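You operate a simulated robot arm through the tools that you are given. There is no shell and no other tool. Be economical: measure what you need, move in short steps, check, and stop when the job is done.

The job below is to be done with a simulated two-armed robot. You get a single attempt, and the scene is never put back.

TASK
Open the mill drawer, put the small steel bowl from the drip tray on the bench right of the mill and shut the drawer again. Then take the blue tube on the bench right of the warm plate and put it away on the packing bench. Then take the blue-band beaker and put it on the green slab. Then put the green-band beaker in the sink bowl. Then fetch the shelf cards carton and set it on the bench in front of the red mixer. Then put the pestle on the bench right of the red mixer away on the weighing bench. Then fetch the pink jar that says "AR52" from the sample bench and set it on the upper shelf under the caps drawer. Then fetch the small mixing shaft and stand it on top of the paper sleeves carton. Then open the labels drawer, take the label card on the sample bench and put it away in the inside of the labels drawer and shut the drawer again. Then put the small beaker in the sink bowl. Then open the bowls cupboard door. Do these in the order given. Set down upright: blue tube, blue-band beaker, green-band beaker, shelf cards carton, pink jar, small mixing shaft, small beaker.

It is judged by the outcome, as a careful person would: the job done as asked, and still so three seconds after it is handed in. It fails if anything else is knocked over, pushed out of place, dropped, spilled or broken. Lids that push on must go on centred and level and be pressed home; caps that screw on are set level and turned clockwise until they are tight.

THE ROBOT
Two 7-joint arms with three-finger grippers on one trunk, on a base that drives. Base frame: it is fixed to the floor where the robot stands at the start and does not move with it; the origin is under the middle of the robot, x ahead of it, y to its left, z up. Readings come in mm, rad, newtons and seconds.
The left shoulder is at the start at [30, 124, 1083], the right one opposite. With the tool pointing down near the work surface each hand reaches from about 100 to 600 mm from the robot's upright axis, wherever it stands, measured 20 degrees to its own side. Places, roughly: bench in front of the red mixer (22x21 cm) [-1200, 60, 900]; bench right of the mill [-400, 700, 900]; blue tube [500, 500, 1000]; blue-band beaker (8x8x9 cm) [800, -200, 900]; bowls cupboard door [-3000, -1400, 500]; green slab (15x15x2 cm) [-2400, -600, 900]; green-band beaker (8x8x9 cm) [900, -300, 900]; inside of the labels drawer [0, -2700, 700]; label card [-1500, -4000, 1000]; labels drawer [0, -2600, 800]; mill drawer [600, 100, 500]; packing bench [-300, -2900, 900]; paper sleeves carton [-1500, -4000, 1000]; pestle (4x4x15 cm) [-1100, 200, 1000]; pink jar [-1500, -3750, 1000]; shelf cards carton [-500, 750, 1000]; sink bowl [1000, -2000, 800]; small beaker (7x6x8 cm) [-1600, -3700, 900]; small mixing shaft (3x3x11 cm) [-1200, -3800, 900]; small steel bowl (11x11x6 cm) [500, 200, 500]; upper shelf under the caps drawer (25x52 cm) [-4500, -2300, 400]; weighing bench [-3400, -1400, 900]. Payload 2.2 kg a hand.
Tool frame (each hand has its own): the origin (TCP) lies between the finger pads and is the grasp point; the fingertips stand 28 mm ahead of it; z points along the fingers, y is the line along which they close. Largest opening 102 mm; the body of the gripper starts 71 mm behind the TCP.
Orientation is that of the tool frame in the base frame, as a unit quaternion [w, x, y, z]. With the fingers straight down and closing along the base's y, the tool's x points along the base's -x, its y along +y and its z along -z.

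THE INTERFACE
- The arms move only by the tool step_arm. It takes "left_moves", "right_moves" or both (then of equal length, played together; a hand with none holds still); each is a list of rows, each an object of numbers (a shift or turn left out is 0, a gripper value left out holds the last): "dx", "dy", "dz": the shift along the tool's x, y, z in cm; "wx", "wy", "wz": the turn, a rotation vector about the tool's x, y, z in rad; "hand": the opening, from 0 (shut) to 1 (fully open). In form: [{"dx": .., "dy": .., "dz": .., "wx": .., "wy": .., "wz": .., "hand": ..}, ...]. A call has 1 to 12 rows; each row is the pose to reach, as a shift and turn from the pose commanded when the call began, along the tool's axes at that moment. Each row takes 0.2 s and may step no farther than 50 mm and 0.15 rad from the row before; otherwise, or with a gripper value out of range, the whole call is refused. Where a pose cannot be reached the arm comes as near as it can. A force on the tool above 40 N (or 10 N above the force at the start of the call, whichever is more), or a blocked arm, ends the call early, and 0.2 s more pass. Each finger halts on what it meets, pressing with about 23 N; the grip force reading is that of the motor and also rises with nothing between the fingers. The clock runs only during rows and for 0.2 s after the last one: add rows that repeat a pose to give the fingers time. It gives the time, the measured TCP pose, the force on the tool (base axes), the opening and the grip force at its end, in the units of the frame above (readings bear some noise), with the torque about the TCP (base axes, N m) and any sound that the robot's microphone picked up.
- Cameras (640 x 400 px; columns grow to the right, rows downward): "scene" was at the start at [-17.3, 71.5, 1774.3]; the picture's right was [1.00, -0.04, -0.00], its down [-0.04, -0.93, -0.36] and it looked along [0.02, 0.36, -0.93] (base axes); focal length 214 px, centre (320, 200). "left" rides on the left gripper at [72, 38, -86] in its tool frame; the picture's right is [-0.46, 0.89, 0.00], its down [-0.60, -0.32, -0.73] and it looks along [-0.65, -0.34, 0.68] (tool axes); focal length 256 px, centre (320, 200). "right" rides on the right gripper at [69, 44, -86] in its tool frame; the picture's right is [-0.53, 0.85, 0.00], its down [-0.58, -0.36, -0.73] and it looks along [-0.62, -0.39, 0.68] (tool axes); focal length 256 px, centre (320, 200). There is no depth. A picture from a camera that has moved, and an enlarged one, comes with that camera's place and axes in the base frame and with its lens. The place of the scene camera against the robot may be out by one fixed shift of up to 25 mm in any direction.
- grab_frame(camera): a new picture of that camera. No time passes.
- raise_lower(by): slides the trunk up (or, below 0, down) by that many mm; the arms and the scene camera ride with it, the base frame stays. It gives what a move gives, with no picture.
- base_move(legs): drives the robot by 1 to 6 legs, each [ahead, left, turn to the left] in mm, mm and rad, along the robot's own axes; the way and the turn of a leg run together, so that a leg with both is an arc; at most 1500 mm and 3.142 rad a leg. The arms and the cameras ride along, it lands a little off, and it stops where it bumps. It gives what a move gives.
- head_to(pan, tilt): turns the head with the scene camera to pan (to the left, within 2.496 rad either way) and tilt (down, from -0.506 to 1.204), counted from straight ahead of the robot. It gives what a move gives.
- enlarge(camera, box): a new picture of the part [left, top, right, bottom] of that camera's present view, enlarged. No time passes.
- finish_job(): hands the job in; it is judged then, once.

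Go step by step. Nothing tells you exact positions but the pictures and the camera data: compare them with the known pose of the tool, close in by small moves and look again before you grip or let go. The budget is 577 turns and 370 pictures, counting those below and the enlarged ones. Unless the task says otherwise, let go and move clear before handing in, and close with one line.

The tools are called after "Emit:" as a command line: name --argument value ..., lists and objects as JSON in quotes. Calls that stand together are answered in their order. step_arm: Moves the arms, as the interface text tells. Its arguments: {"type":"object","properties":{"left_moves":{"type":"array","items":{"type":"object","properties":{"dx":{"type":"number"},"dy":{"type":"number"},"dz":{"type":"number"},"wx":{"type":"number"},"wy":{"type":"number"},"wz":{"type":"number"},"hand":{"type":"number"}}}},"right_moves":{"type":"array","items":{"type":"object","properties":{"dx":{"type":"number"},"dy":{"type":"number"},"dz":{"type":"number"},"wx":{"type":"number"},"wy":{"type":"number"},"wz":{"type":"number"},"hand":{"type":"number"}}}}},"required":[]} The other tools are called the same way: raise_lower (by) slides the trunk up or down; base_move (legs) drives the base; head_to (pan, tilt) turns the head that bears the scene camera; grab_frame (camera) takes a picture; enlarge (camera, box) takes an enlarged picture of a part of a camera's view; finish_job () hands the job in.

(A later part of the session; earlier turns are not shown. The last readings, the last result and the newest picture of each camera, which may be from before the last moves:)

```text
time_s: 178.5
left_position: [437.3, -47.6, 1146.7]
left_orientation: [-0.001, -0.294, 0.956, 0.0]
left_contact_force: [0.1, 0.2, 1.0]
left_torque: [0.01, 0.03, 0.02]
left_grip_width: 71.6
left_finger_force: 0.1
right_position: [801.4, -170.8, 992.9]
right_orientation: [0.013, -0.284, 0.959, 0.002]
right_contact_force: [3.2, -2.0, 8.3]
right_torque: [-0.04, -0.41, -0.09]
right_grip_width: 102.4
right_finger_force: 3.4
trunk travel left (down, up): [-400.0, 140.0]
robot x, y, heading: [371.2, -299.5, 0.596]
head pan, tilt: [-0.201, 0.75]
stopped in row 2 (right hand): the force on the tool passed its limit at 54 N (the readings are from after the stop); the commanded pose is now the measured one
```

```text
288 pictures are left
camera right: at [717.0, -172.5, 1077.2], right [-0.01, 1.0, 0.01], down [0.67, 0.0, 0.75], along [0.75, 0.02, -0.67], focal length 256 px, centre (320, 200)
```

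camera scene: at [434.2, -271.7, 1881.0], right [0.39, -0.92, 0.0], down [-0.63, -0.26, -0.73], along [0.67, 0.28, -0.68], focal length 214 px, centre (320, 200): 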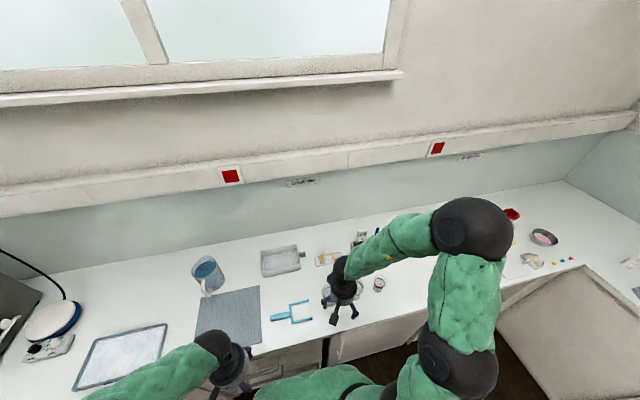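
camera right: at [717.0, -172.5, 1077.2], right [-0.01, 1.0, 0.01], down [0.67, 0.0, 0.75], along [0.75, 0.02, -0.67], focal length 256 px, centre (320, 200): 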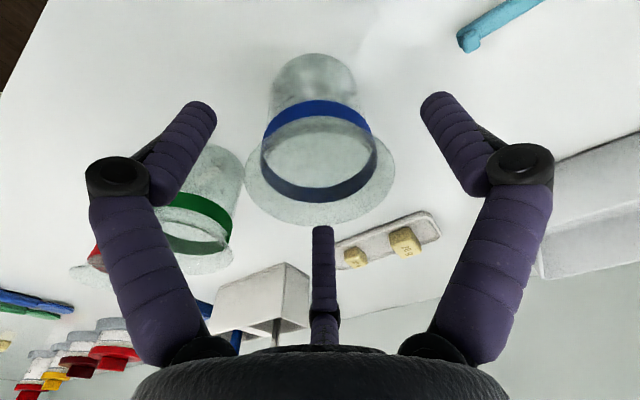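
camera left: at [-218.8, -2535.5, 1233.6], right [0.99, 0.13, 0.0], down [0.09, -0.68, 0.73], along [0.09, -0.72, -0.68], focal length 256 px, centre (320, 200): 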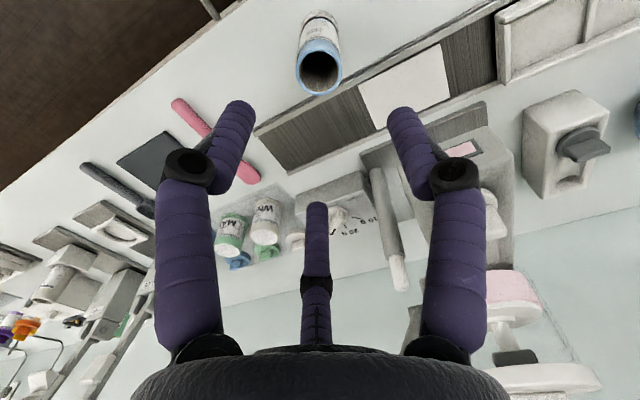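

The descent met resistance; the readings show the gripper is effectively three-pronged (prongs at +y and ±120°), and a far prong touched the rim because the beaker lay ~5 mm further out. I rise, level, open fully and look again.

Emit:
step_arm --right_moves '[{"dz": -2, "wy": 0.013, "hand": 1}, {"dz": -4.5, "wy": 0.026, "hand": 1}, {"dz": -4.5, "wy": 0.026, "hand": 1}]'

Emit:
grab_frame --camera "right"

Emit:
enlarge --camera "right" --box '[120, 0, 520, 250]'

```text
time_s: 179.3
left_position: [437.3, -47.1, 1145.5]
left_orientation: [0.0, -0.294, 0.956, -0.001]
left_contact_force: [0.1, -0.4, 0.0]
left_torque: [0.01, 0.0, 0.02]
left_grip_width: 71.5
left_finger_force: 0.0
right_position: [797.5, -173.0, 1037.2]
right_orientation: [-0.002, -0.285, 0.959, -0.003]
right_contact_force: [0.2, -0.7, -0.4]
right_torque: [0.0, 0.01, 0.05]
right_grip_width: 101.9
right_finger_force: 0.1
trunk travel left (down, up): [-400.0, 140.0]
robot x, y, heading: [371.9, -300.7, 0.601]
head pan, tilt: [-0.201, 0.75]
```

```text
287 pictures are left
camera right: at [715.9, -172.4, 1123.6], right [-0.01, 1.0, -0.01], down [0.68, 0.02, 0.73], along [0.73, 0.01, -0.68], focal length 256 px, centre (320, 200)
```

right: 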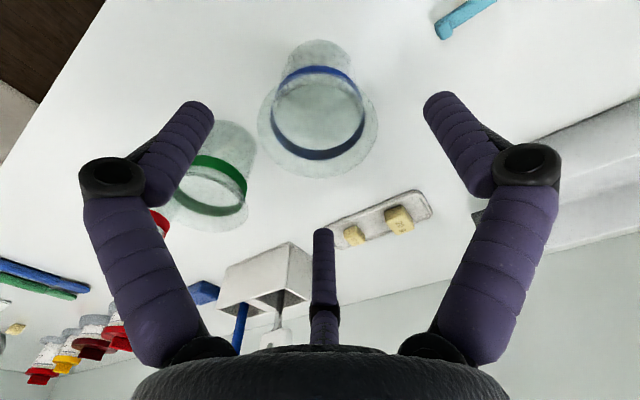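

```text
1.60 times, centred on (320, 125) of right
camera zoom: at [715.9, -172.4, 1123.6], right [-0.01, 1.0, -0.01], down [0.68, 0.02, 0.73], along [0.73, 0.01, -0.68], focal length 410 px, centre (320, 320)
```

zoom: 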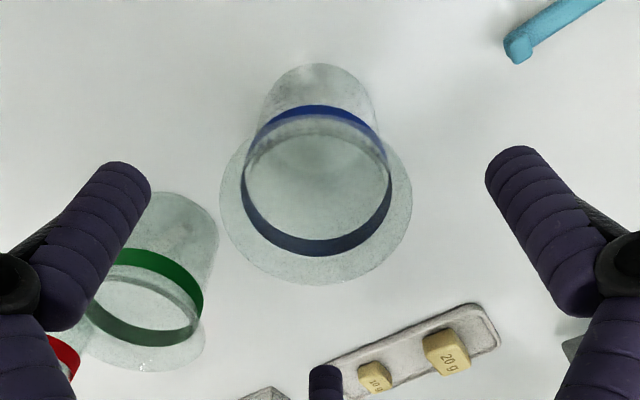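

Centred now at [798, -173] over the rim. I descend again.

Emit:
step_arm --right_moves '[{"dz": 2}, {"dz": 4}, {"dz": 6}, {"dz": 8}, {"dz": 9.5}]'

Emit:
grab_frame --camera "right"

```text
time_s: 180.5
left_position: [436.1, -47.7, 1146.5]
left_orientation: [0.0, -0.294, 0.956, 0.0]
left_contact_force: [-0.1, -0.2, 0.2]
left_torque: [0.01, 0.01, 0.01]
left_grip_width: 71.5
left_finger_force: 0.1
right_position: [796.2, -172.3, 941.6]
right_orientation: [-0.001, -0.285, 0.959, -0.003]
right_contact_force: [-0.2, 0.6, 0.5]
right_torque: [0.01, -0.04, -0.01]
right_grip_width: 102.0
right_finger_force: 0.1
trunk travel left (down, up): [-400.0, 140.0]
robot x, y, heading: [376.7, -299.2, 0.596]
head pan, tilt: [-0.201, 0.75]
```

```text
285 pictures are left
camera right: at [715.8, -172.7, 1028.1], right [-0.01, 1.0, -0.01], down [0.68, 0.01, 0.73], along [0.73, 0.01, -0.68], focal length 256 px, centre (320, 200)
```

right: 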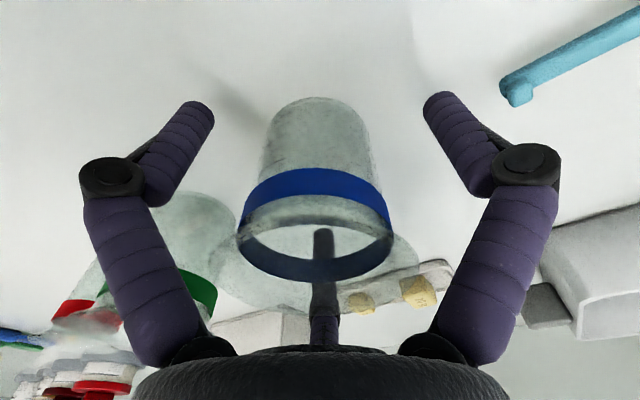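

Around the beaker with no contact. I close and lift a little.

Emit:
step_arm --right_moves '[{"hand": 0.8}, {"hand": 0.6}, {"hand": 0.4}, {"hand": 0.2}, {"hand": 0}, {"hand": 0}]'

Emit:
step_arm --right_moves '[{"dz": -1}, {"dz": -3}, {"dz": -6}, {"dz": -10}, {"dz": -14}]'

Emit:
grab_frame --camera "right"

```text
time_s: 181.9
left_position: [435.8, -46.1, 1145.8]
left_orientation: [0.001, -0.293, 0.956, 0.0]
left_contact_force: [0.5, 0.3, -0.2]
left_torque: [-0.01, 0.0, 0.01]
left_grip_width: 71.2
left_finger_force: 0.1
right_position: [797.6, -170.7, 942.2]
right_orientation: [-0.001, -0.284, 0.959, -0.002]
right_contact_force: [0.7, 1.7, 8.4]
right_torque: [0.32, 0.01, -0.03]
right_grip_width: 71.2
right_finger_force: 22.6
trunk travel left (down, up): [-400.0, 140.0]
robot x, y, heading: [370.4, -301.0, 0.595]
head pan, tilt: [-0.201, 0.75]
```

```text
time_s: 183.1
left_position: [435.8, -47.4, 1147.4]
left_orientation: [0.0, -0.295, 0.956, 0.0]
left_contact_force: [0.1, -0.3, 0.1]
left_torque: [0.01, 0.0, 0.0]
left_grip_width: 71.6
left_finger_force: 0.0
right_position: [797.4, -171.8, 1083.5]
right_orientation: [-0.002, -0.284, 0.959, -0.003]
right_contact_force: [-0.5, -0.8, -0.4]
right_torque: [0.02, -0.01, 0.01]
right_grip_width: 70.4
right_finger_force: 23.0
trunk travel left (down, up): [-400.0, 140.0]
robot x, y, heading: [370.5, -304.3, 0.597]
head pan, tilt: [-0.201, 0.75]
```

```text
284 pictures are left
camera right: at [715.2, -172.6, 1169.5], right [-0.01, 1.0, -0.01], down [0.68, 0.01, 0.73], along [0.73, 0.01, -0.68], focal length 256 px, centre (320, 200)
```

right: 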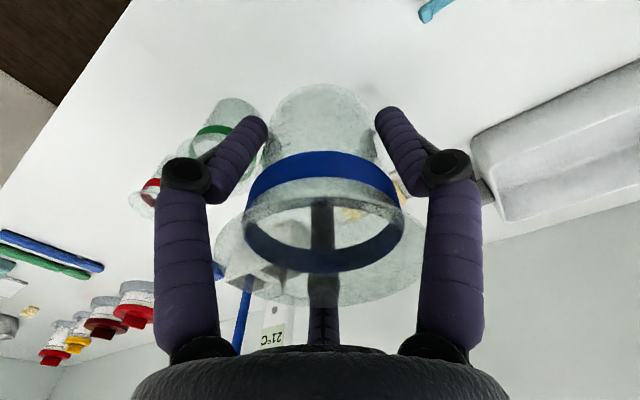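

The beaker is held upright, bottom ≈46 mm below the TCP. I retract and drive to the green slab on bench A.

Emit:
step_arm --right_moves '[{"dx": 3, "dz": -3}, {"dx": 6, "dz": -5}, {"dx": 10, "dz": -5}]'

Emit:
base_move --legs '[[-640, 0, 0], [0, 0, 1.571], [0, 1500, 0], [450, 150, 0]]'

Emit:
head_to --pan 0.0 --tilt 0.7

Emit:
grab_frame --camera "scene"

```text
time_s: 183.9
left_position: [435.3, -49.0, 1147.0]
left_orientation: [-0.001, -0.294, 0.956, 0.0]
left_contact_force: [0.6, -0.7, 0.4]
left_torque: [0.04, -0.02, -0.01]
left_grip_width: 71.5
left_finger_force: 0.1
right_position: [713.2, -227.0, 1131.8]
right_orientation: [-0.001, -0.285, 0.959, -0.003]
right_contact_force: [0.9, 0.5, -0.7]
right_torque: [0.01, -0.03, -0.01]
right_grip_width: 69.9
right_finger_force: 23.1
trunk travel left (down, up): [-400.0, 140.0]
robot x, y, heading: [372.0, -302.9, 0.595]
head pan, tilt: [-0.201, 0.75]
```

```text
time_s: 200.8
left_position: [-2023.4, -1176.2, 1145.9]
left_orientation: [0.001, 0.888, -0.459, 0.001]
left_contact_force: [0.5, -0.7, 0.0]
left_torque: [-0.02, -0.03, -0.01]
left_grip_width: 71.4
left_finger_force: 0.1
right_position: [-1852.8, -895.7, 1131.1]
right_orientation: [-0.001, 0.884, -0.467, 0.005]
right_contact_force: [0.1, 0.1, -1.5]
right_torque: [-0.02, -0.03, 0.06]
right_grip_width: 65.3
right_finger_force: 23.4
trunk travel left (down, up): [-400.0, 140.0]
robot x, y, heading: [-1768.0, -1239.1, 2.186]
head pan, tilt: [-0.201, 0.75]
```

```text
time_s: 201.5
left_position: [-2023.6, -1177.0, 1146.7]
left_orientation: [0.001, 0.888, -0.46, 0.001]
left_contact_force: [-0.2, 0.8, 0.1]
left_torque: [0.01, -0.03, -0.01]
left_grip_width: 71.2
left_finger_force: 0.0
right_position: [-1851.8, -895.2, 1131.2]
right_orientation: [-0.002, 0.884, -0.467, 0.003]
right_contact_force: [-0.7, 0.5, -1.5]
right_torque: [-0.04, 0.01, -0.01]
right_grip_width: 64.8
right_finger_force: 22.9
trunk travel left (down, up): [-400.0, 140.0]
robot x, y, heading: [-1767.5, -1238.2, 2.19]
head pan, tilt: [0.0, 0.7]
```

```text
283 pictures are left
camera scene: at [-1789.7, -1176.4, 1885.2], right [0.82, 0.58, 0.0], down [0.37, -0.53, -0.76], along [-0.44, 0.62, -0.64], focal length 214 px, centre (320, 200)
```

scene: 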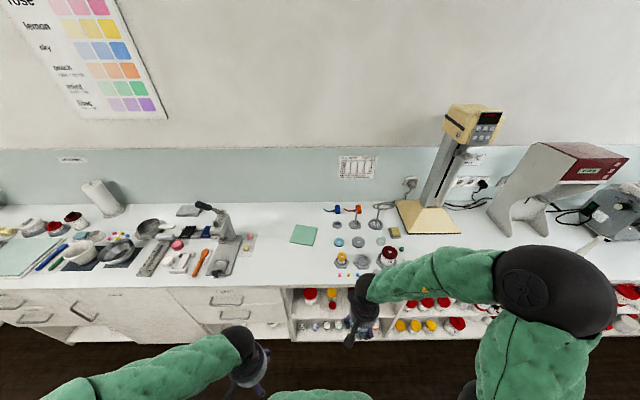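

The grip width shrank from 71 to 65 mm; I check the beaker in hand, and the green slab at (304, 234).

Emit:
grab_frame --camera "right"

Emit:
enlarge --camera "scene" --box '[220, 180, 420, 360]'

```text
282 pictures are left
camera right: at [-1849.7, -977.2, 1218.4], right [-1.0, -0.03, -0.01], down [-0.03, 0.68, 0.73], along [-0.02, 0.73, -0.68], focal length 256 px, centre (320, 200)
```

right: 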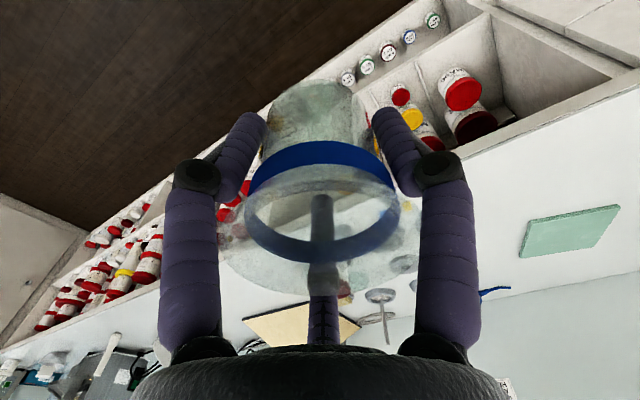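

```text
2.22 times, centred on (320, 270) of scene
camera zoom: at [-1789.7, -1176.4, 1885.2], right [0.82, 0.58, 0.0], down [0.37, -0.53, -0.76], along [-0.44, 0.62, -0.64], focal length 477 px, centre (320, 44)
```

zoom: 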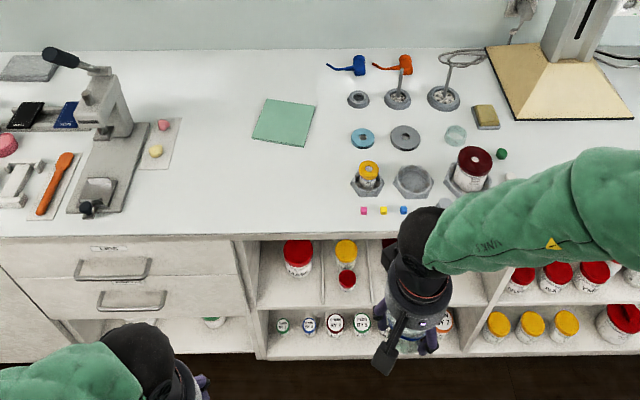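

The slab is at about [-2341, -578]. I limit the squeeze, then drive up to it.

Emit:
step_arm --right_moves '[{"hand": 0.6}]'

Emit:
base_move --legs '[[0, 229, -0.014], [380, 0, 0]]'

Emit:
head_to --pan -0.3 --tilt 0.95

Emit:
grab_frame --camera "scene"

Emit:
grab_frame --camera "right"

```text
time_s: 201.9
left_position: [-2024.0, -1176.2, 1146.6]
left_orientation: [0.001, 0.888, -0.459, 0.0]
left_contact_force: [-0.1, -0.7, -0.6]
left_torque: [-0.01, 0.01, 0.0]
left_grip_width: 71.3
left_finger_force: 0.1
right_position: [-1852.9, -895.1, 1131.7]
right_orientation: [-0.002, 0.884, -0.468, 0.003]
right_contact_force: [0.7, -0.5, 0.3]
right_torque: [-0.03, 0.03, 0.0]
right_grip_width: 65.1
right_finger_force: 22.9
trunk travel left (down, up): [-400.0, 140.0]
robot x, y, heading: [-1765.0, -1238.7, 2.187]
head pan, tilt: [0.0, 0.7]
```

```text
time_s: 205.5
left_position: [-2395.3, -1031.6, 1148.0]
left_orientation: [-0.001, 0.889, -0.458, -0.002]
left_contact_force: [0.4, -0.8, 0.7]
left_torque: [0.04, 0.06, 0.02]
left_grip_width: 71.3
left_finger_force: 0.1
right_position: [-2224.3, -750.3, 1132.8]
right_orientation: [-0.002, 0.885, -0.466, 0.003]
right_contact_force: [0.2, -1.0, -0.6]
right_torque: [0.03, 0.04, 0.01]
right_grip_width: 64.8
right_finger_force: 23.0
trunk travel left (down, up): [-400.0, 140.0]
robot x, y, heading: [-2141.1, -1088.4, 2.188]
head pan, tilt: [0.0, 0.7]
stopped in leg 2: the robot was blocked; the commanded pose is now the measured one
```

```text
time_s: 206.3
left_position: [-2398.6, -1030.1, 1145.6]
left_orientation: [0.0, 0.889, -0.458, 0.001]
left_contact_force: [-1.0, 0.9, 0.0]
left_torque: [-0.02, 0.0, -0.01]
left_grip_width: 71.6
left_finger_force: 0.0
right_position: [-2227.3, -747.5, 1130.5]
right_orientation: [-0.001, 0.885, -0.466, 0.004]
right_contact_force: [-0.7, 0.1, -0.5]
right_torque: [-0.05, 0.01, 0.0]
right_grip_width: 64.6
right_finger_force: 23.4
trunk travel left (down, up): [-400.0, 140.0]
robot x, y, heading: [-2142.4, -1088.6, 2.19]
head pan, tilt: [-0.3, 0.949]
```

```text
280 pictures are left
camera scene: at [-2138.8, -1028.3, 1865.5], right [0.95, 0.32, 0.0], down [0.26, -0.77, -0.58], along [-0.18, 0.55, -0.81], focal length 214 px, centre (320, 200)
```

scene: 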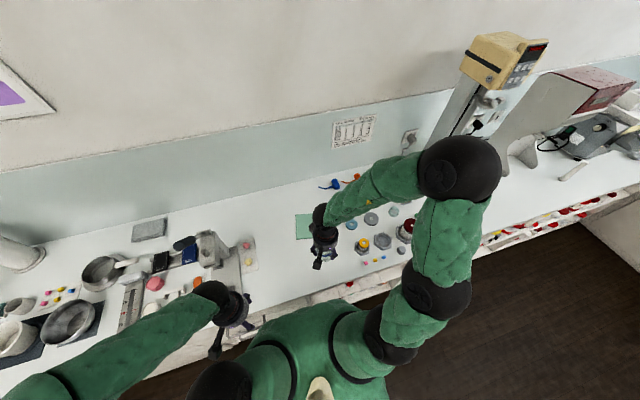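

```text
279 pictures are left
camera right: at [-2225.4, -829.4, 1217.8], right [-1.0, -0.04, -0.01], down [-0.03, 0.68, 0.73], along [-0.02, 0.73, -0.68], focal length 256 px, centre (320, 200)
```

right: 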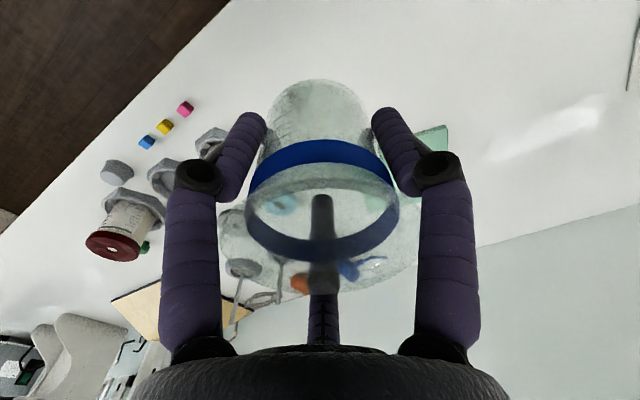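

The base bumped at l≈315, close enough. I extend the arm forward toward the slab and look.

Emit:
step_arm --right_moves '[{"dx": -4}, {"dx": -8}, {"dx": -12}, {"dx": -15, "dz": 3}, {"dx": -15, "dz": 5}]'

Emit:
grab_frame --camera "right"

Emit:
enlarge --camera "scene" --box '[240, 140, 400, 280]'

```text
time_s: 207.5
left_position: [-2398.7, -1030.7, 1145.2]
left_orientation: [0.0, 0.889, -0.458, 0.0]
left_contact_force: [-0.2, 0.1, 0.3]
left_torque: [0.01, 0.0, -0.05]
left_grip_width: 71.4
left_finger_force: 0.0
right_position: [-2311.1, -625.0, 1080.9]
right_orientation: [-0.001, 0.884, -0.467, 0.002]
right_contact_force: [-0.8, 0.4, -1.0]
right_torque: [0.01, 0.03, -0.01]
right_grip_width: 64.6
right_finger_force: 23.1
trunk travel left (down, up): [-400.0, 140.0]
robot x, y, heading: [-2139.2, -1090.1, 2.193]
head pan, tilt: [-0.3, 0.949]
```

```text
278 pictures are left
camera right: at [-2309.0, -707.3, 1166.7], right [-1.0, -0.04, -0.01], down [-0.03, 0.68, 0.73], along [-0.02, 0.73, -0.68], focal length 256 px, centre (320, 200)
```

right: 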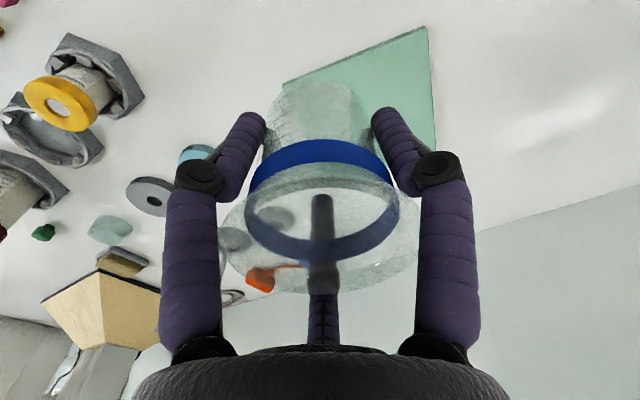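

```text
2.86 times, centred on (320, 210) of scene
camera zoom: at [-2136.4, -1030.9, 1865.5], right [0.95, 0.31, 0.0], down [0.26, -0.77, -0.58], along [-0.18, 0.55, -0.81], focal length 613 px, centre (320, 171)
```

zoom: 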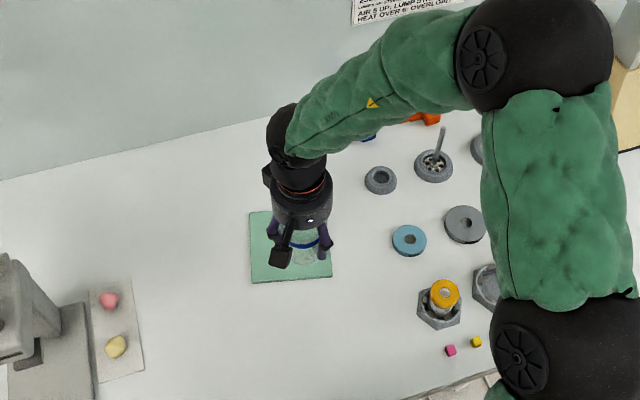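

Slab centre computes to [-2363, -566]. I move over it and lower close.

Emit:
step_arm --right_moves '[{"dx": -4, "dy": 0.5}, {"dx": -7.8, "dy": 1}, {"dx": -7.8, "dy": 1, "dz": 3}, {"dx": -7.8, "dy": 1, "dz": 6}, {"dx": -7.8, "dy": 1, "dz": 9}]'

Emit:
grab_frame --camera "right"

Emit:
enlarge --camera "scene" --box '[240, 140, 400, 280]'

```text
time_s: 208.7
left_position: [-2398.8, -1028.7, 1146.0]
left_orientation: [0.0, 0.889, -0.458, 0.0]
left_contact_force: [0.3, 0.4, 0.2]
left_torque: [-0.03, 0.02, 0.02]
left_grip_width: 71.4
left_finger_force: 0.1
right_position: [-2363.2, -565.5, 989.7]
right_orientation: [-0.001, 0.885, -0.466, 0.004]
right_contact_force: [0.1, 0.7, -1.1]
right_torque: [-0.02, -0.02, -0.03]
right_grip_width: 64.3
right_finger_force: 23.0
trunk travel left (down, up): [-400.0, 140.0]
robot x, y, heading: [-2142.3, -1093.0, 2.188]
head pan, tilt: [-0.3, 0.949]
```

```text
276 pictures are left
camera right: at [-2361.3, -647.2, 1076.1], right [-1.0, -0.04, -0.01], down [-0.03, 0.68, 0.73], along [-0.02, 0.73, -0.68], focal length 256 px, centre (320, 200)
```

right: 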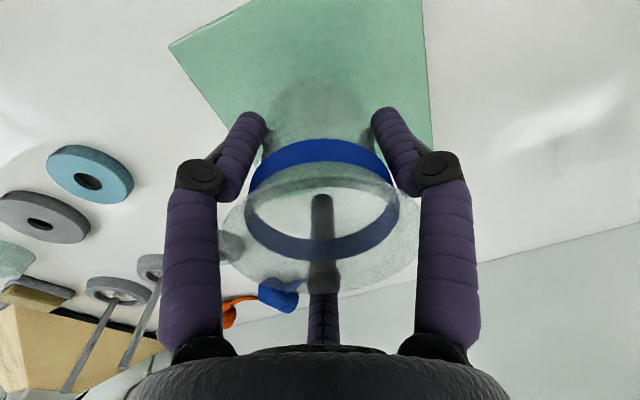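

```text
2.86 times, centred on (320, 210) of scene
camera zoom: at [-2137.7, -1028.8, 1865.4], right [0.95, 0.31, 0.0], down [0.26, -0.77, -0.58], along [-0.18, 0.55, -0.81], focal length 613 px, centre (320, 171)
```

zoom: 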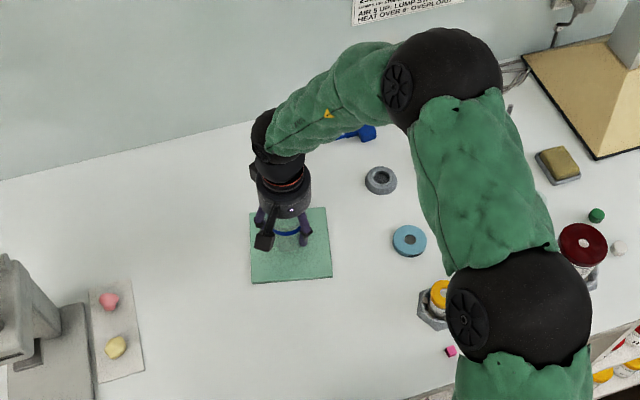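

Centred. I lower onto the slab in small steps.

Emit:
step_arm --right_moves '[{"dz": 0.7}, {"dz": 1.4}, {"dz": 2}]'

Emit:
step_arm --right_moves '[{"dz": 0.4}, {"dz": 0.8}]'

Emit:
step_arm --right_moves '[{"dz": 0.3}, {"dz": 0.6}]'

```text
time_s: 209.5
left_position: [-2398.6, -1030.0, 1145.8]
left_orientation: [0.0, 0.889, -0.458, 0.0]
left_contact_force: [-1.0, 0.4, 0.1]
left_torque: [-0.01, 0.0, 0.02]
left_grip_width: 71.5
left_finger_force: 0.1
right_position: [-2362.5, -566.9, 969.7]
right_orientation: [-0.001, 0.885, -0.465, 0.003]
right_contact_force: [0.4, -0.3, -0.7]
right_torque: [-0.02, 0.02, -0.01]
right_grip_width: 64.4
right_finger_force: 22.6
trunk travel left (down, up): [-400.0, 140.0]
robot x, y, heading: [-2145.2, -1090.6, 2.192]
head pan, tilt: [-0.3, 0.949]
```

```text
time_s: 210.1
left_position: [-2397.9, -1029.6, 1145.9]
left_orientation: [0.0, 0.889, -0.458, -0.001]
left_contact_force: [0.3, -0.1, 0.2]
left_torque: [0.0, 0.06, -0.02]
left_grip_width: 71.4
left_finger_force: 0.0
right_position: [-2364.4, -566.5, 961.7]
right_orientation: [-0.002, 0.885, -0.466, 0.003]
right_contact_force: [-0.1, 0.6, 0.5]
right_torque: [0.01, 0.04, -0.02]
right_grip_width: 64.0
right_finger_force: 22.7
trunk travel left (down, up): [-400.0, 140.0]
robot x, y, heading: [-2144.3, -1088.5, 2.19]
head pan, tilt: [-0.3, 0.949]
```

```text
time_s: 210.7
left_position: [-2395.3, -1033.0, 1147.3]
left_orientation: [0.0, 0.889, -0.458, -0.002]
left_contact_force: [0.2, -0.2, -0.7]
left_torque: [-0.02, 0.03, 0.01]
left_grip_width: 71.3
left_finger_force: 0.1
right_position: [-2362.6, -564.9, 960.7]
right_orientation: [-0.004, 0.885, -0.466, 0.0]
right_contact_force: [7.2, -2.7, 37.2]
right_torque: [-0.5, 0.6, 0.16]
right_grip_width: 65.0
right_finger_force: 22.5
trunk travel left (down, up): [-400.0, 140.0]
robot x, y, heading: [-2143.3, -1094.8, 2.19]
head pan, tilt: [-0.3, 0.949]
```

Contact on the slab. I ease off and open, then rise.

Emit:
step_arm --right_moves '[{"dz": -0.4}, {"dz": -0.4, "hand": 0.75}, {"dz": -0.4, "hand": 0.9}, {"dz": -0.4, "hand": 1}, {"dz": -0.4, "hand": 1}]'

Emit:
grab_frame --camera "right"

```text
time_s: 211.9
left_position: [-2397.7, -1028.3, 1146.1]
left_orientation: [0.0, 0.889, -0.457, 0.0]
left_contact_force: [-0.7, -0.8, -0.3]
left_torque: [0.0, -0.02, -0.02]
left_grip_width: 71.5
left_finger_force: 0.1
right_position: [-2364.0, -566.6, 959.3]
right_orientation: [-0.001, 0.885, -0.465, 0.004]
right_contact_force: [0.1, 0.3, 0.0]
right_torque: [0.0, -0.02, -0.01]
right_grip_width: 102.2
right_finger_force: 0.0
trunk travel left (down, up): [-400.0, 140.0]
robot x, y, heading: [-2141.1, -1090.0, 2.191]
head pan, tilt: [-0.3, 0.949]
```

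```text
274 pictures are left
camera right: at [-2360.9, -648.5, 1046.5], right [-1.0, -0.04, -0.01], down [-0.03, 0.68, 0.73], along [-0.02, 0.73, -0.68], focal length 256 px, centre (320, 200)
```

right: 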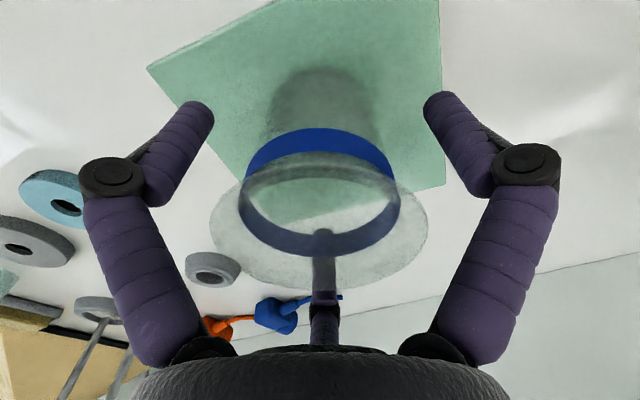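

Emit:
step_arm --right_moves '[{"dz": -2}, {"dz": -4}, {"dz": -7}, {"dz": -11}, {"dz": -15}, {"dz": -19}]'

Emit:
grab_frame --camera "right"

Emit:
enlarge --camera "scene" --box '[240, 140, 400, 280]'

```text
time_s: 213.3
left_position: [-2397.2, -1030.0, 1146.6]
left_orientation: [0.0, 0.889, -0.457, 0.0]
left_contact_force: [-0.1, -0.2, 0.2]
left_torque: [0.02, 0.0, 0.01]
left_grip_width: 71.3
left_finger_force: 0.1
right_position: [-2363.6, -567.0, 1149.1]
right_orientation: [-0.001, 0.885, -0.466, 0.003]
right_contact_force: [0.0, 0.9, 0.4]
right_torque: [0.06, 0.0, 0.02]
right_grip_width: 101.9
right_finger_force: 0.0
trunk travel left (down, up): [-400.0, 140.0]
robot x, y, heading: [-2142.1, -1092.6, 2.191]
head pan, tilt: [-0.3, 0.949]
```

```text
273 pictures are left
camera right: at [-2361.2, -648.9, 1236.6], right [-1.0, -0.04, -0.01], down [-0.03, 0.68, 0.73], along [-0.02, 0.73, -0.68], focal length 256 px, centre (320, 200)
```

right: 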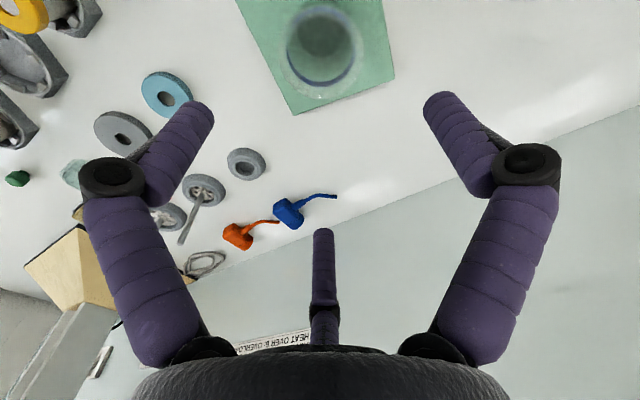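

```text
2.86 times, centred on (320, 210) of scene
camera zoom: at [-2136.8, -1030.9, 1865.5], right [0.95, 0.31, 0.0], down [0.26, -0.77, -0.58], along [-0.18, 0.55, -0.81], focal length 613 px, centre (320, 171)
```

zoom: 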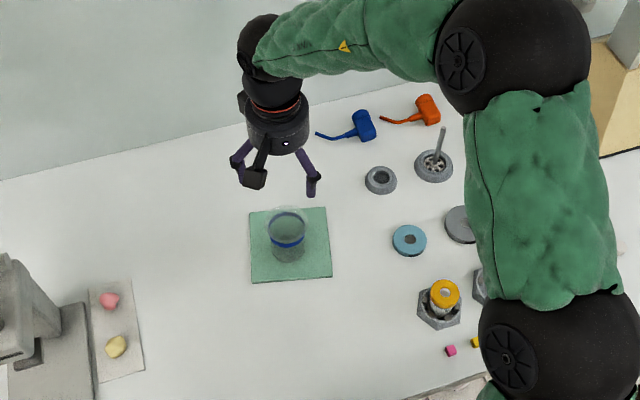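

Beaker stands on the slab. Next the green-band beaker at about [868, -269]; I drive back to bench B.

Emit:
step_arm --right_moves '[{"dx": 4}, {"dx": 8}, {"dx": 12}, {"dx": 16}, {"dx": 20}]'

Emit:
base_move --legs '[[-895, 0, 0], [0, 0, -1.587], [1500, 0, 0], [980, 0, 0]]'

Emit:
head_to --pan -0.2 --tilt 0.9

Emit:
grab_frame --camera "scene"

Emit:
grab_frame --camera "right"

```text
time_s: 214.5
left_position: [-2396.6, -1030.9, 1146.8]
left_orientation: [-0.001, 0.889, -0.458, 0.0]
left_contact_force: [0.0, -0.2, 0.3]
left_torque: [0.0, 0.01, -0.03]
left_grip_width: 71.3
left_finger_force: 0.1
right_position: [-2249.5, -729.8, 1150.7]
right_orientation: [-0.001, 0.885, -0.465, 0.002]
right_contact_force: [0.5, -0.7, -0.1]
right_torque: [0.06, 0.02, 0.02]
right_grip_width: 102.0
right_finger_force: 0.1
trunk travel left (down, up): [-400.0, 140.0]
robot x, y, heading: [-2141.7, -1091.5, 2.191]
head pan, tilt: [-0.3, 0.949]
```

```text
time_s: 234.9
left_position: [495.3, -167.2, 1146.5]
left_orientation: [0.0, -0.295, 0.955, 0.0]
left_contact_force: [0.5, 0.0, 0.1]
left_torque: [0.0, 0.02, -0.02]
left_grip_width: 71.3
left_finger_force: 0.1
right_position: [793.3, -318.4, 1151.1]
right_orientation: [-0.002, -0.288, 0.958, -0.004]
right_contact_force: [0.1, 0.2, -0.2]
right_torque: [-0.01, 0.01, 0.0]
right_grip_width: 102.2
right_finger_force: 0.1
trunk travel left (down, up): [-400.0, 140.0]
robot x, y, heading: [429.4, -417.9, 0.602]
head pan, tilt: [-0.3, 0.949]
```

```text
time_s: 235.5
left_position: [495.3, -166.6, 1145.6]
left_orientation: [0.0, -0.295, 0.955, 0.001]
left_contact_force: [0.1, -0.2, -0.2]
left_torque: [0.01, 0.0, 0.03]
left_grip_width: 71.1
left_finger_force: 0.2
right_position: [793.7, -317.7, 1151.0]
right_orientation: [-0.002, -0.288, 0.958, -0.003]
right_contact_force: [0.1, -0.6, 0.5]
right_torque: [-0.03, 0.02, -0.02]
right_grip_width: 102.1
right_finger_force: 0.1
trunk travel left (down, up): [-400.0, 140.0]
robot x, y, heading: [432.3, -424.2, 0.599]
head pan, tilt: [-0.201, 0.901]
```

```text
271 pictures are left
camera scene: at [485.9, -393.5, 1869.1], right [0.39, -0.92, 0.0], down [-0.72, -0.31, -0.62], along [0.57, 0.24, -0.78], focal length 214 px, centre (320, 200)
```

scene: 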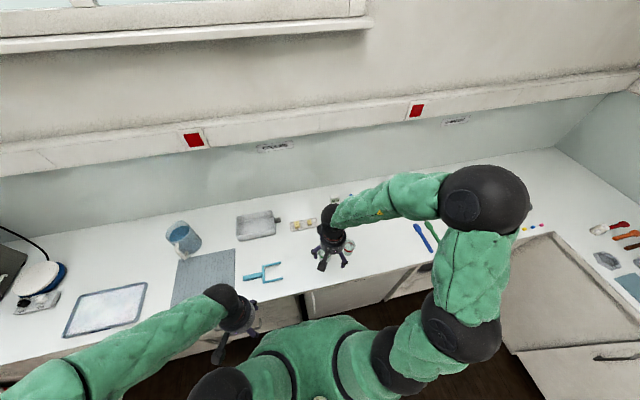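

```text
270 pictures are left
camera right: at [711.3, -320.6, 1238.0], right [-0.02, 1.0, -0.01], down [0.68, 0.02, 0.73], along [0.73, 0.01, -0.68], focal length 256 px, centre (320, 200)
```

right: 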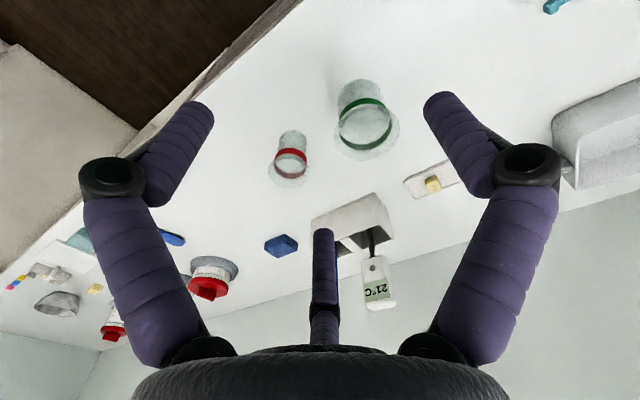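

Green-band beaker centre ≈[867, -266]. I move above it and check.

Emit:
step_arm --right_moves '[{"dx": -4, "dz": 2}, {"dx": -8.9, "dy": 0.2, "dz": 4}, {"dx": -8.9, "dy": 0.2, "dz": 8}, {"dx": -8.9, "dy": 0.2, "dz": 11}]'

Emit:
enlarge --camera "right" --box '[120, 0, 520, 250]'

```text
refused: row 2 steps farther than a row can; nothing moved
```

```text
1.60 times, centred on (320, 125) of right
camera zoom: at [711.3, -320.6, 1238.0], right [-0.02, 1.0, -0.01], down [0.68, 0.02, 0.73], along [0.73, 0.01, -0.68], focal length 410 px, centre (320, 320)
```

zoom: 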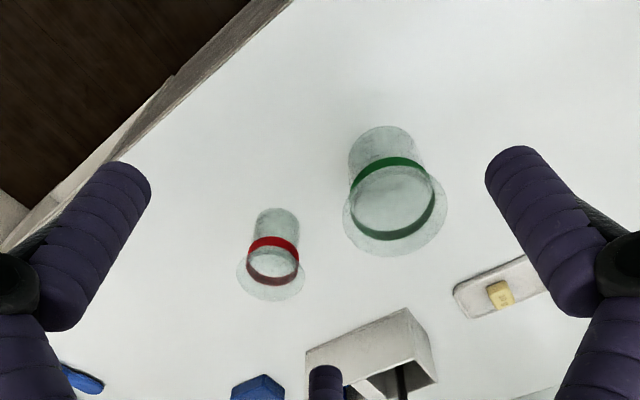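

Emit:
step_arm --right_moves '[{"dx": -4, "dz": 1}, {"dx": -8, "dy": 0.2, "dz": 3}, {"dx": -8.9, "dy": 0.2, "dz": 7}, {"dx": -8.9, "dy": 0.2, "dz": 11}]'

Emit:
enlarge --camera "right" --box '[120, 0, 520, 250]'

```text
time_s: 236.5
left_position: [495.8, -166.2, 1146.5]
left_orientation: [0.0, -0.296, 0.955, 0.0]
left_contact_force: [0.5, 1.0, 0.2]
left_torque: [-0.01, 0.02, -0.02]
left_grip_width: 71.5
left_finger_force: 0.0
right_position: [865.5, -269.7, 1038.5]
right_orientation: [-0.002, -0.288, 0.958, -0.004]
right_contact_force: [-0.1, 0.8, 0.7]
right_torque: [0.01, 0.01, 0.01]
right_grip_width: 101.7
right_finger_force: 0.1
trunk travel left (down, up): [-400.0, 140.0]
robot x, y, heading: [432.1, -420.2, 0.604]
head pan, tilt: [-0.201, 0.901]
```

```text
1.60 times, centred on (320, 125) of right
camera zoom: at [784.5, -270.3, 1126.6], right [-0.02, 1.0, -0.01], down [0.68, 0.02, 0.73], along [0.73, 0.01, -0.68], focal length 410 px, centre (320, 320)
```

zoom: 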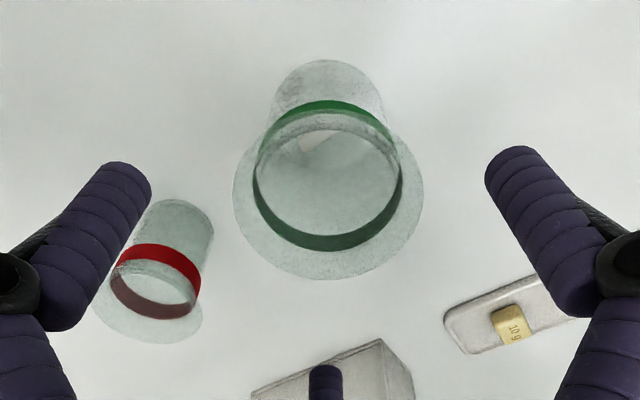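

Emit:
step_arm --right_moves '[{"dy": 0.38, "dz": 1}, {"dy": 0.38, "dz": 3}, {"dy": 0.38, "dz": 5}, {"dy": 0.38, "dz": 7}, {"dy": 0.38, "dz": 9.6}]'

Emit:
grab_frame --camera "right"

```text
time_s: 237.7
left_position: [495.0, -165.9, 1146.1]
left_orientation: [0.0, -0.296, 0.955, 0.0]
left_contact_force: [0.6, 0.7, 0.2]
left_torque: [0.0, 0.01, 0.01]
left_grip_width: 71.4
left_finger_force: 0.1
right_position: [863.3, -267.2, 943.4]
right_orientation: [-0.001, -0.287, 0.958, -0.002]
right_contact_force: [0.5, -0.1, 0.9]
right_torque: [0.0, 0.0, 0.03]
right_grip_width: 101.9
right_finger_force: 0.1
trunk travel left (down, up): [-400.0, 140.0]
robot x, y, heading: [426.4, -420.3, 0.602]
head pan, tilt: [-0.201, 0.901]
```

```text
267 pictures are left
camera right: at [781.9, -268.7, 1030.4], right [-0.02, 1.0, -0.01], down [0.68, 0.02, 0.73], along [0.73, 0.01, -0.68], focal length 256 px, centre (320, 200)
```

right: 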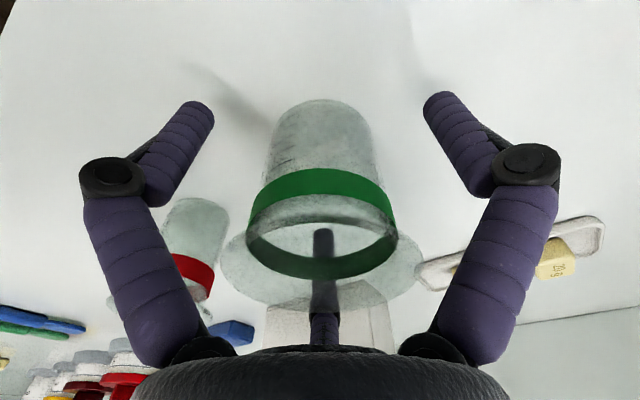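

Emit:
step_arm --right_moves '[{"hand": 0.85}, {"hand": 0.75}, {"hand": 0.65}, {"hand": 0.6}, {"hand": 0.6}, {"hand": 0.6}]'

Emit:
step_arm --right_moves '[{"dz": -1}, {"dz": -3}, {"dz": -6}, {"dz": -10}, {"dz": -14}, {"dz": -18}]'

Emit:
grab_frame --camera "right"

```text
time_s: 239.1
left_position: [494.7, -167.1, 1147.8]
left_orientation: [0.0, -0.296, 0.955, 0.0]
left_contact_force: [0.1, 1.1, -0.5]
left_torque: [0.0, 0.02, 0.03]
left_grip_width: 71.5
left_finger_force: 0.1
right_position: [862.9, -267.7, 944.4]
right_orientation: [-0.001, -0.287, 0.958, -0.004]
right_contact_force: [2.1, 2.7, 9.5]
right_torque: [0.28, 0.02, -0.03]
right_grip_width: 68.7
right_finger_force: 23.5
trunk travel left (down, up): [-400.0, 140.0]
robot x, y, heading: [426.4, -422.1, 0.599]
head pan, tilt: [-0.201, 0.901]
```

```text
time_s: 240.5
left_position: [494.0, -167.4, 1146.0]
left_orientation: [0.0, -0.296, 0.955, 0.001]
left_contact_force: [-0.5, -0.5, -0.5]
left_torque: [0.01, -0.02, 0.0]
left_grip_width: 71.5
left_finger_force: 0.0
right_position: [862.2, -266.2, 1125.5]
right_orientation: [-0.002, -0.288, 0.957, -0.004]
right_contact_force: [0.2, 0.4, -0.8]
right_torque: [0.04, -0.03, -0.02]
right_grip_width: 68.1
right_finger_force: 23.0
trunk travel left (down, up): [-400.0, 140.0]
robot x, y, heading: [431.1, -421.5, 0.604]
head pan, tilt: [-0.201, 0.901]
```

```text
266 pictures are left
camera right: at [780.7, -268.2, 1212.0], right [-0.02, 1.0, -0.01], down [0.68, 0.02, 0.73], along [0.73, 0.01, -0.68], focal length 256 px, centre (320, 200)
```

right: 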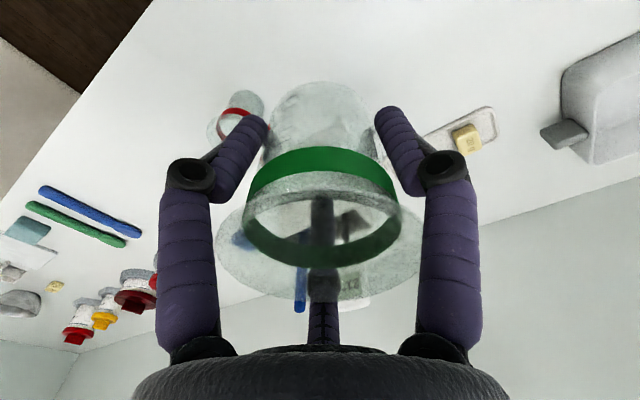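

Held. I retract, turn to bench C and approach the sink.

Emit:
step_arm --right_moves '[{"dx": 4}, {"dx": 8}, {"dx": 12}]'

Emit:
base_move --legs '[[-400, 0, 0], [0, 0, -1.571], [800, 134, 0]]'

Emit:
head_to --pan -0.2 --tilt 0.8

Emit:
grab_frame --camera "scene"

Emit:
grab_frame --camera "right"

```text
time_s: 241.3
left_position: [494.5, -168.1, 1146.5]
left_orientation: [0.001, -0.297, 0.955, 0.0]
left_contact_force: [-0.5, 0.4, 1.0]
left_torque: [0.0, -0.02, 0.03]
left_grip_width: 71.3
left_finger_force: 0.2
right_position: [762.4, -333.1, 1127.3]
right_orientation: [-0.001, -0.287, 0.958, -0.003]
right_contact_force: [-0.2, -0.1, -1.1]
right_torque: [0.06, -0.03, -0.02]
right_grip_width: 67.6
right_finger_force: 23.1
trunk travel left (down, up): [-400.0, 140.0]
robot x, y, heading: [431.8, -421.4, 0.6]
head pan, tilt: [-0.201, 0.901]
```

```text
time_s: 251.6
left_position: [919.8, -1298.4, 1145.9]
left_orientation: [0.0, 0.465, 0.885, 0.0]
left_contact_force: [0.5, -0.6, -0.4]
left_torque: [-0.03, -0.02, -0.01]
left_grip_width: 71.4
left_finger_force: 0.1
right_position: [755.5, -1566.1, 1126.3]
right_orientation: [-0.003, 0.474, 0.881, -0.001]
right_contact_force: [0.1, -0.2, -0.9]
right_torque: [0.0, 0.02, -0.02]
right_grip_width: 65.6
right_finger_force: 23.2
trunk travel left (down, up): [-400.0, 140.0]
robot x, y, heading: [666.1, -1234.0, -0.965]
head pan, tilt: [-0.201, 0.901]
```

```text
time_s: 252.3
left_position: [919.4, -1298.4, 1146.4]
left_orientation: [0.0, 0.465, 0.885, 0.0]
left_contact_force: [0.3, -0.3, 0.2]
left_torque: [-0.02, -0.01, 0.01]
left_grip_width: 71.4
left_finger_force: 0.1
right_position: [754.4, -1566.7, 1126.8]
right_orientation: [-0.004, 0.474, 0.881, -0.001]
right_contact_force: [0.0, -0.7, -0.9]
right_torque: [0.0, -0.02, -0.01]
right_grip_width: 65.5
right_finger_force: 23.1
trunk travel left (down, up): [-400.0, 140.0]
robot x, y, heading: [668.5, -1231.9, -0.967]
head pan, tilt: [-0.201, 0.799]
```

```text
265 pictures are left
camera scene: at [689.8, -1268.8, 1877.0], right [-0.92, -0.39, 0.0], down [-0.28, 0.66, -0.7], along [0.27, -0.64, -0.72], focal length 214 px, centre (320, 200)
```

scene: 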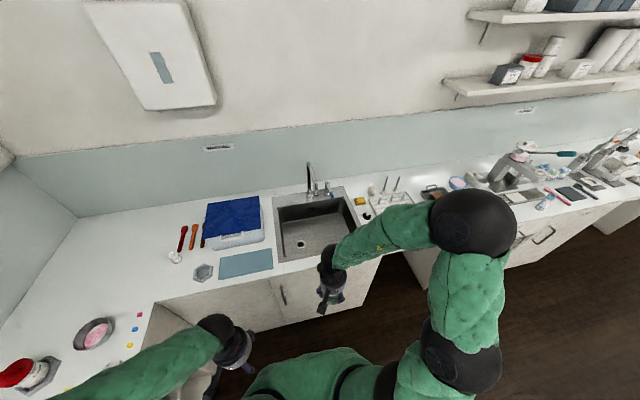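

```text
264 pictures are left
camera right: at [754.1, -1485.8, 1212.9], right [1.0, 0.02, -0.01], down [0.02, -0.68, 0.73], along [0.01, -0.73, -0.68], focal length 256 px, centre (320, 200)
```

right: 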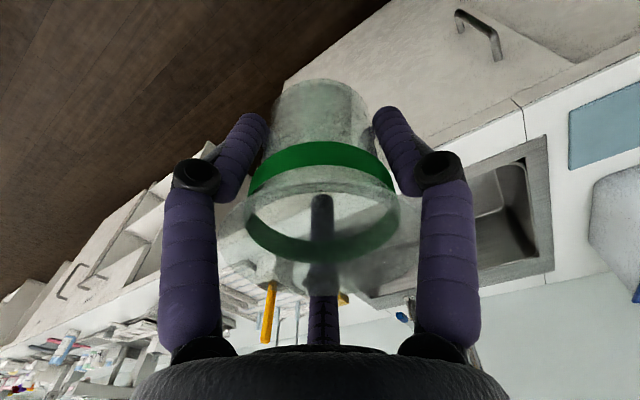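

I drive close to the sink and extend the arm over the basin.

Emit:
base_move --legs '[[232, 35, 0]]'

Emit:
step_arm --right_moves '[{"dx": -4}, {"dx": -8}, {"dx": -12}, {"dx": -15}]'

Emit:
grab_frame --camera "scene"

Emit:
grab_frame --camera "right"

```text
time_s: 254.0
left_position: [1079.8, -1469.1, 1145.8]
left_orientation: [0.0, 0.466, 0.885, 0.0]
left_contact_force: [0.0, 0.0, 0.3]
left_torque: [-0.01, 0.05, 0.0]
left_grip_width: 71.3
left_finger_force: 0.1
right_position: [915.2, -1736.7, 1126.4]
right_orientation: [-0.003, 0.473, 0.881, -0.002]
right_contact_force: [-0.5, -0.9, -1.2]
right_torque: [-0.01, 0.03, 0.01]
right_grip_width: 65.2
right_finger_force: 23.1
trunk travel left (down, up): [-400.0, 140.0]
robot x, y, heading: [823.0, -1406.6, -0.968]
head pan, tilt: [-0.201, 0.799]
```

```text
time_s: 255.0
left_position: [1079.9, -1468.6, 1146.4]
left_orientation: [-0.002, 0.466, 0.885, 0.0]
left_contact_force: [0.5, 0.5, -0.3]
left_torque: [-0.01, -0.01, -0.01]
left_grip_width: 71.7
left_finger_force: 0.0
right_position: [998.2, -1862.3, 1125.6]
right_orientation: [-0.005, 0.474, 0.88, -0.001]
right_contact_force: [-0.2, -0.5, -1.8]
right_torque: [0.02, 0.01, -0.02]
right_grip_width: 65.0
right_finger_force: 22.8
trunk travel left (down, up): [-400.0, 140.0]
robot x, y, heading: [826.1, -1404.2, -0.968]
head pan, tilt: [-0.201, 0.799]
```

```text
263 pictures are left
camera scene: at [850.0, -1439.4, 1876.9], right [-0.92, -0.39, 0.0], down [-0.28, 0.66, -0.7], along [0.27, -0.64, -0.72], focal length 214 px, centre (320, 200)
```

scene: 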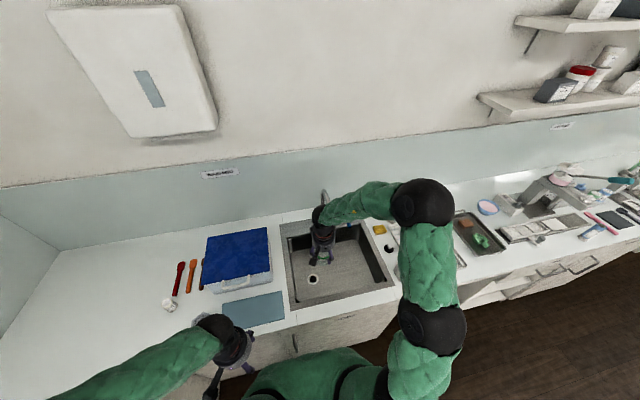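

```text
262 pictures are left
camera right: at [997.0, -1780.9, 1211.6], right [1.0, 0.02, -0.01], down [0.02, -0.68, 0.73], along [0.01, -0.73, -0.68], focal length 256 px, centre (320, 200)
```

right: 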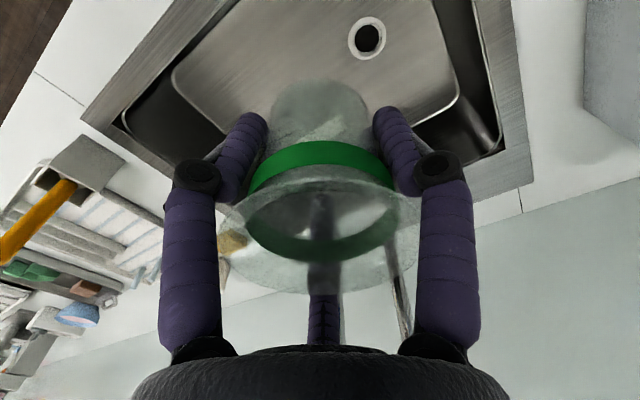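

Over the basin. I lower 100 mm and look again to gauge the basin floor.

Emit:
step_arm --right_moves '[{"dz": 4}, {"dz": 8}, {"dz": 12}]'

Emit:
grab_frame --camera "right"

Emit:
enlarge --camera "scene" --box '[240, 170, 420, 330]'

```text
time_s: 255.8
left_position: [1079.9, -1469.7, 1144.7]
left_orientation: [0.0, 0.465, 0.885, -0.001]
left_contact_force: [0.2, 0.0, -0.5]
left_torque: [-0.01, -0.02, 0.02]
left_grip_width: 71.4
left_finger_force: 0.1
right_position: [996.7, -1861.3, 1004.0]
right_orientation: [-0.004, 0.475, 0.88, -0.002]
right_contact_force: [0.5, -0.6, -1.1]
right_torque: [0.0, 0.01, -0.04]
right_grip_width: 65.1
right_finger_force: 23.2
trunk travel left (down, up): [-400.0, 140.0]
robot x, y, heading: [829.6, -1405.8, -0.97]
head pan, tilt: [-0.201, 0.799]
```

```text
261 pictures are left
camera right: at [996.2, -1781.0, 1091.0], right [1.0, 0.02, -0.01], down [0.02, -0.68, 0.73], along [0.01, -0.73, -0.68], focal length 256 px, centre (320, 200)
```

right: 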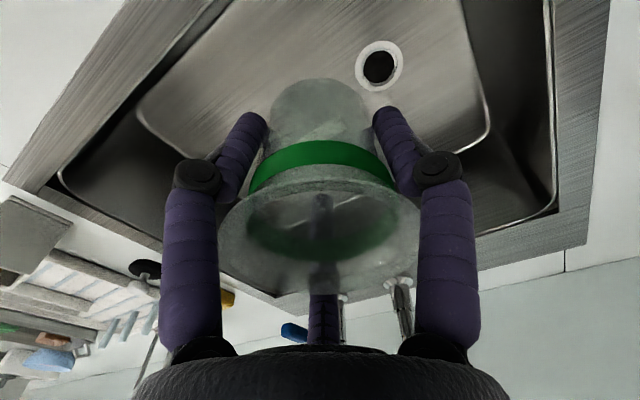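

```text
2.50 times, centred on (330, 250) of scene
camera zoom: at [849.8, -1439.6, 1876.9], right [-0.92, -0.39, 0.0], down [-0.28, 0.66, -0.7], along [0.27, -0.64, -0.72], focal length 536 px, centre (295, 75)
```

zoom: 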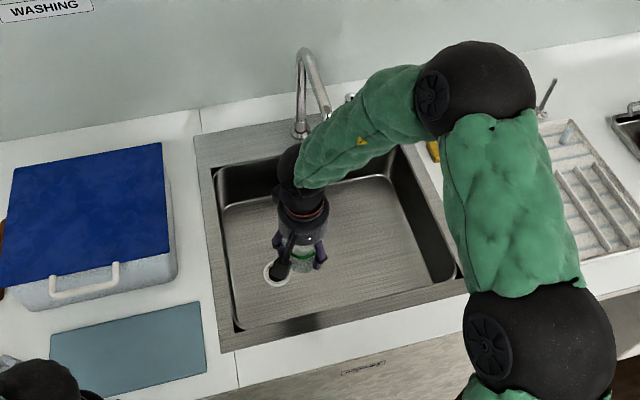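

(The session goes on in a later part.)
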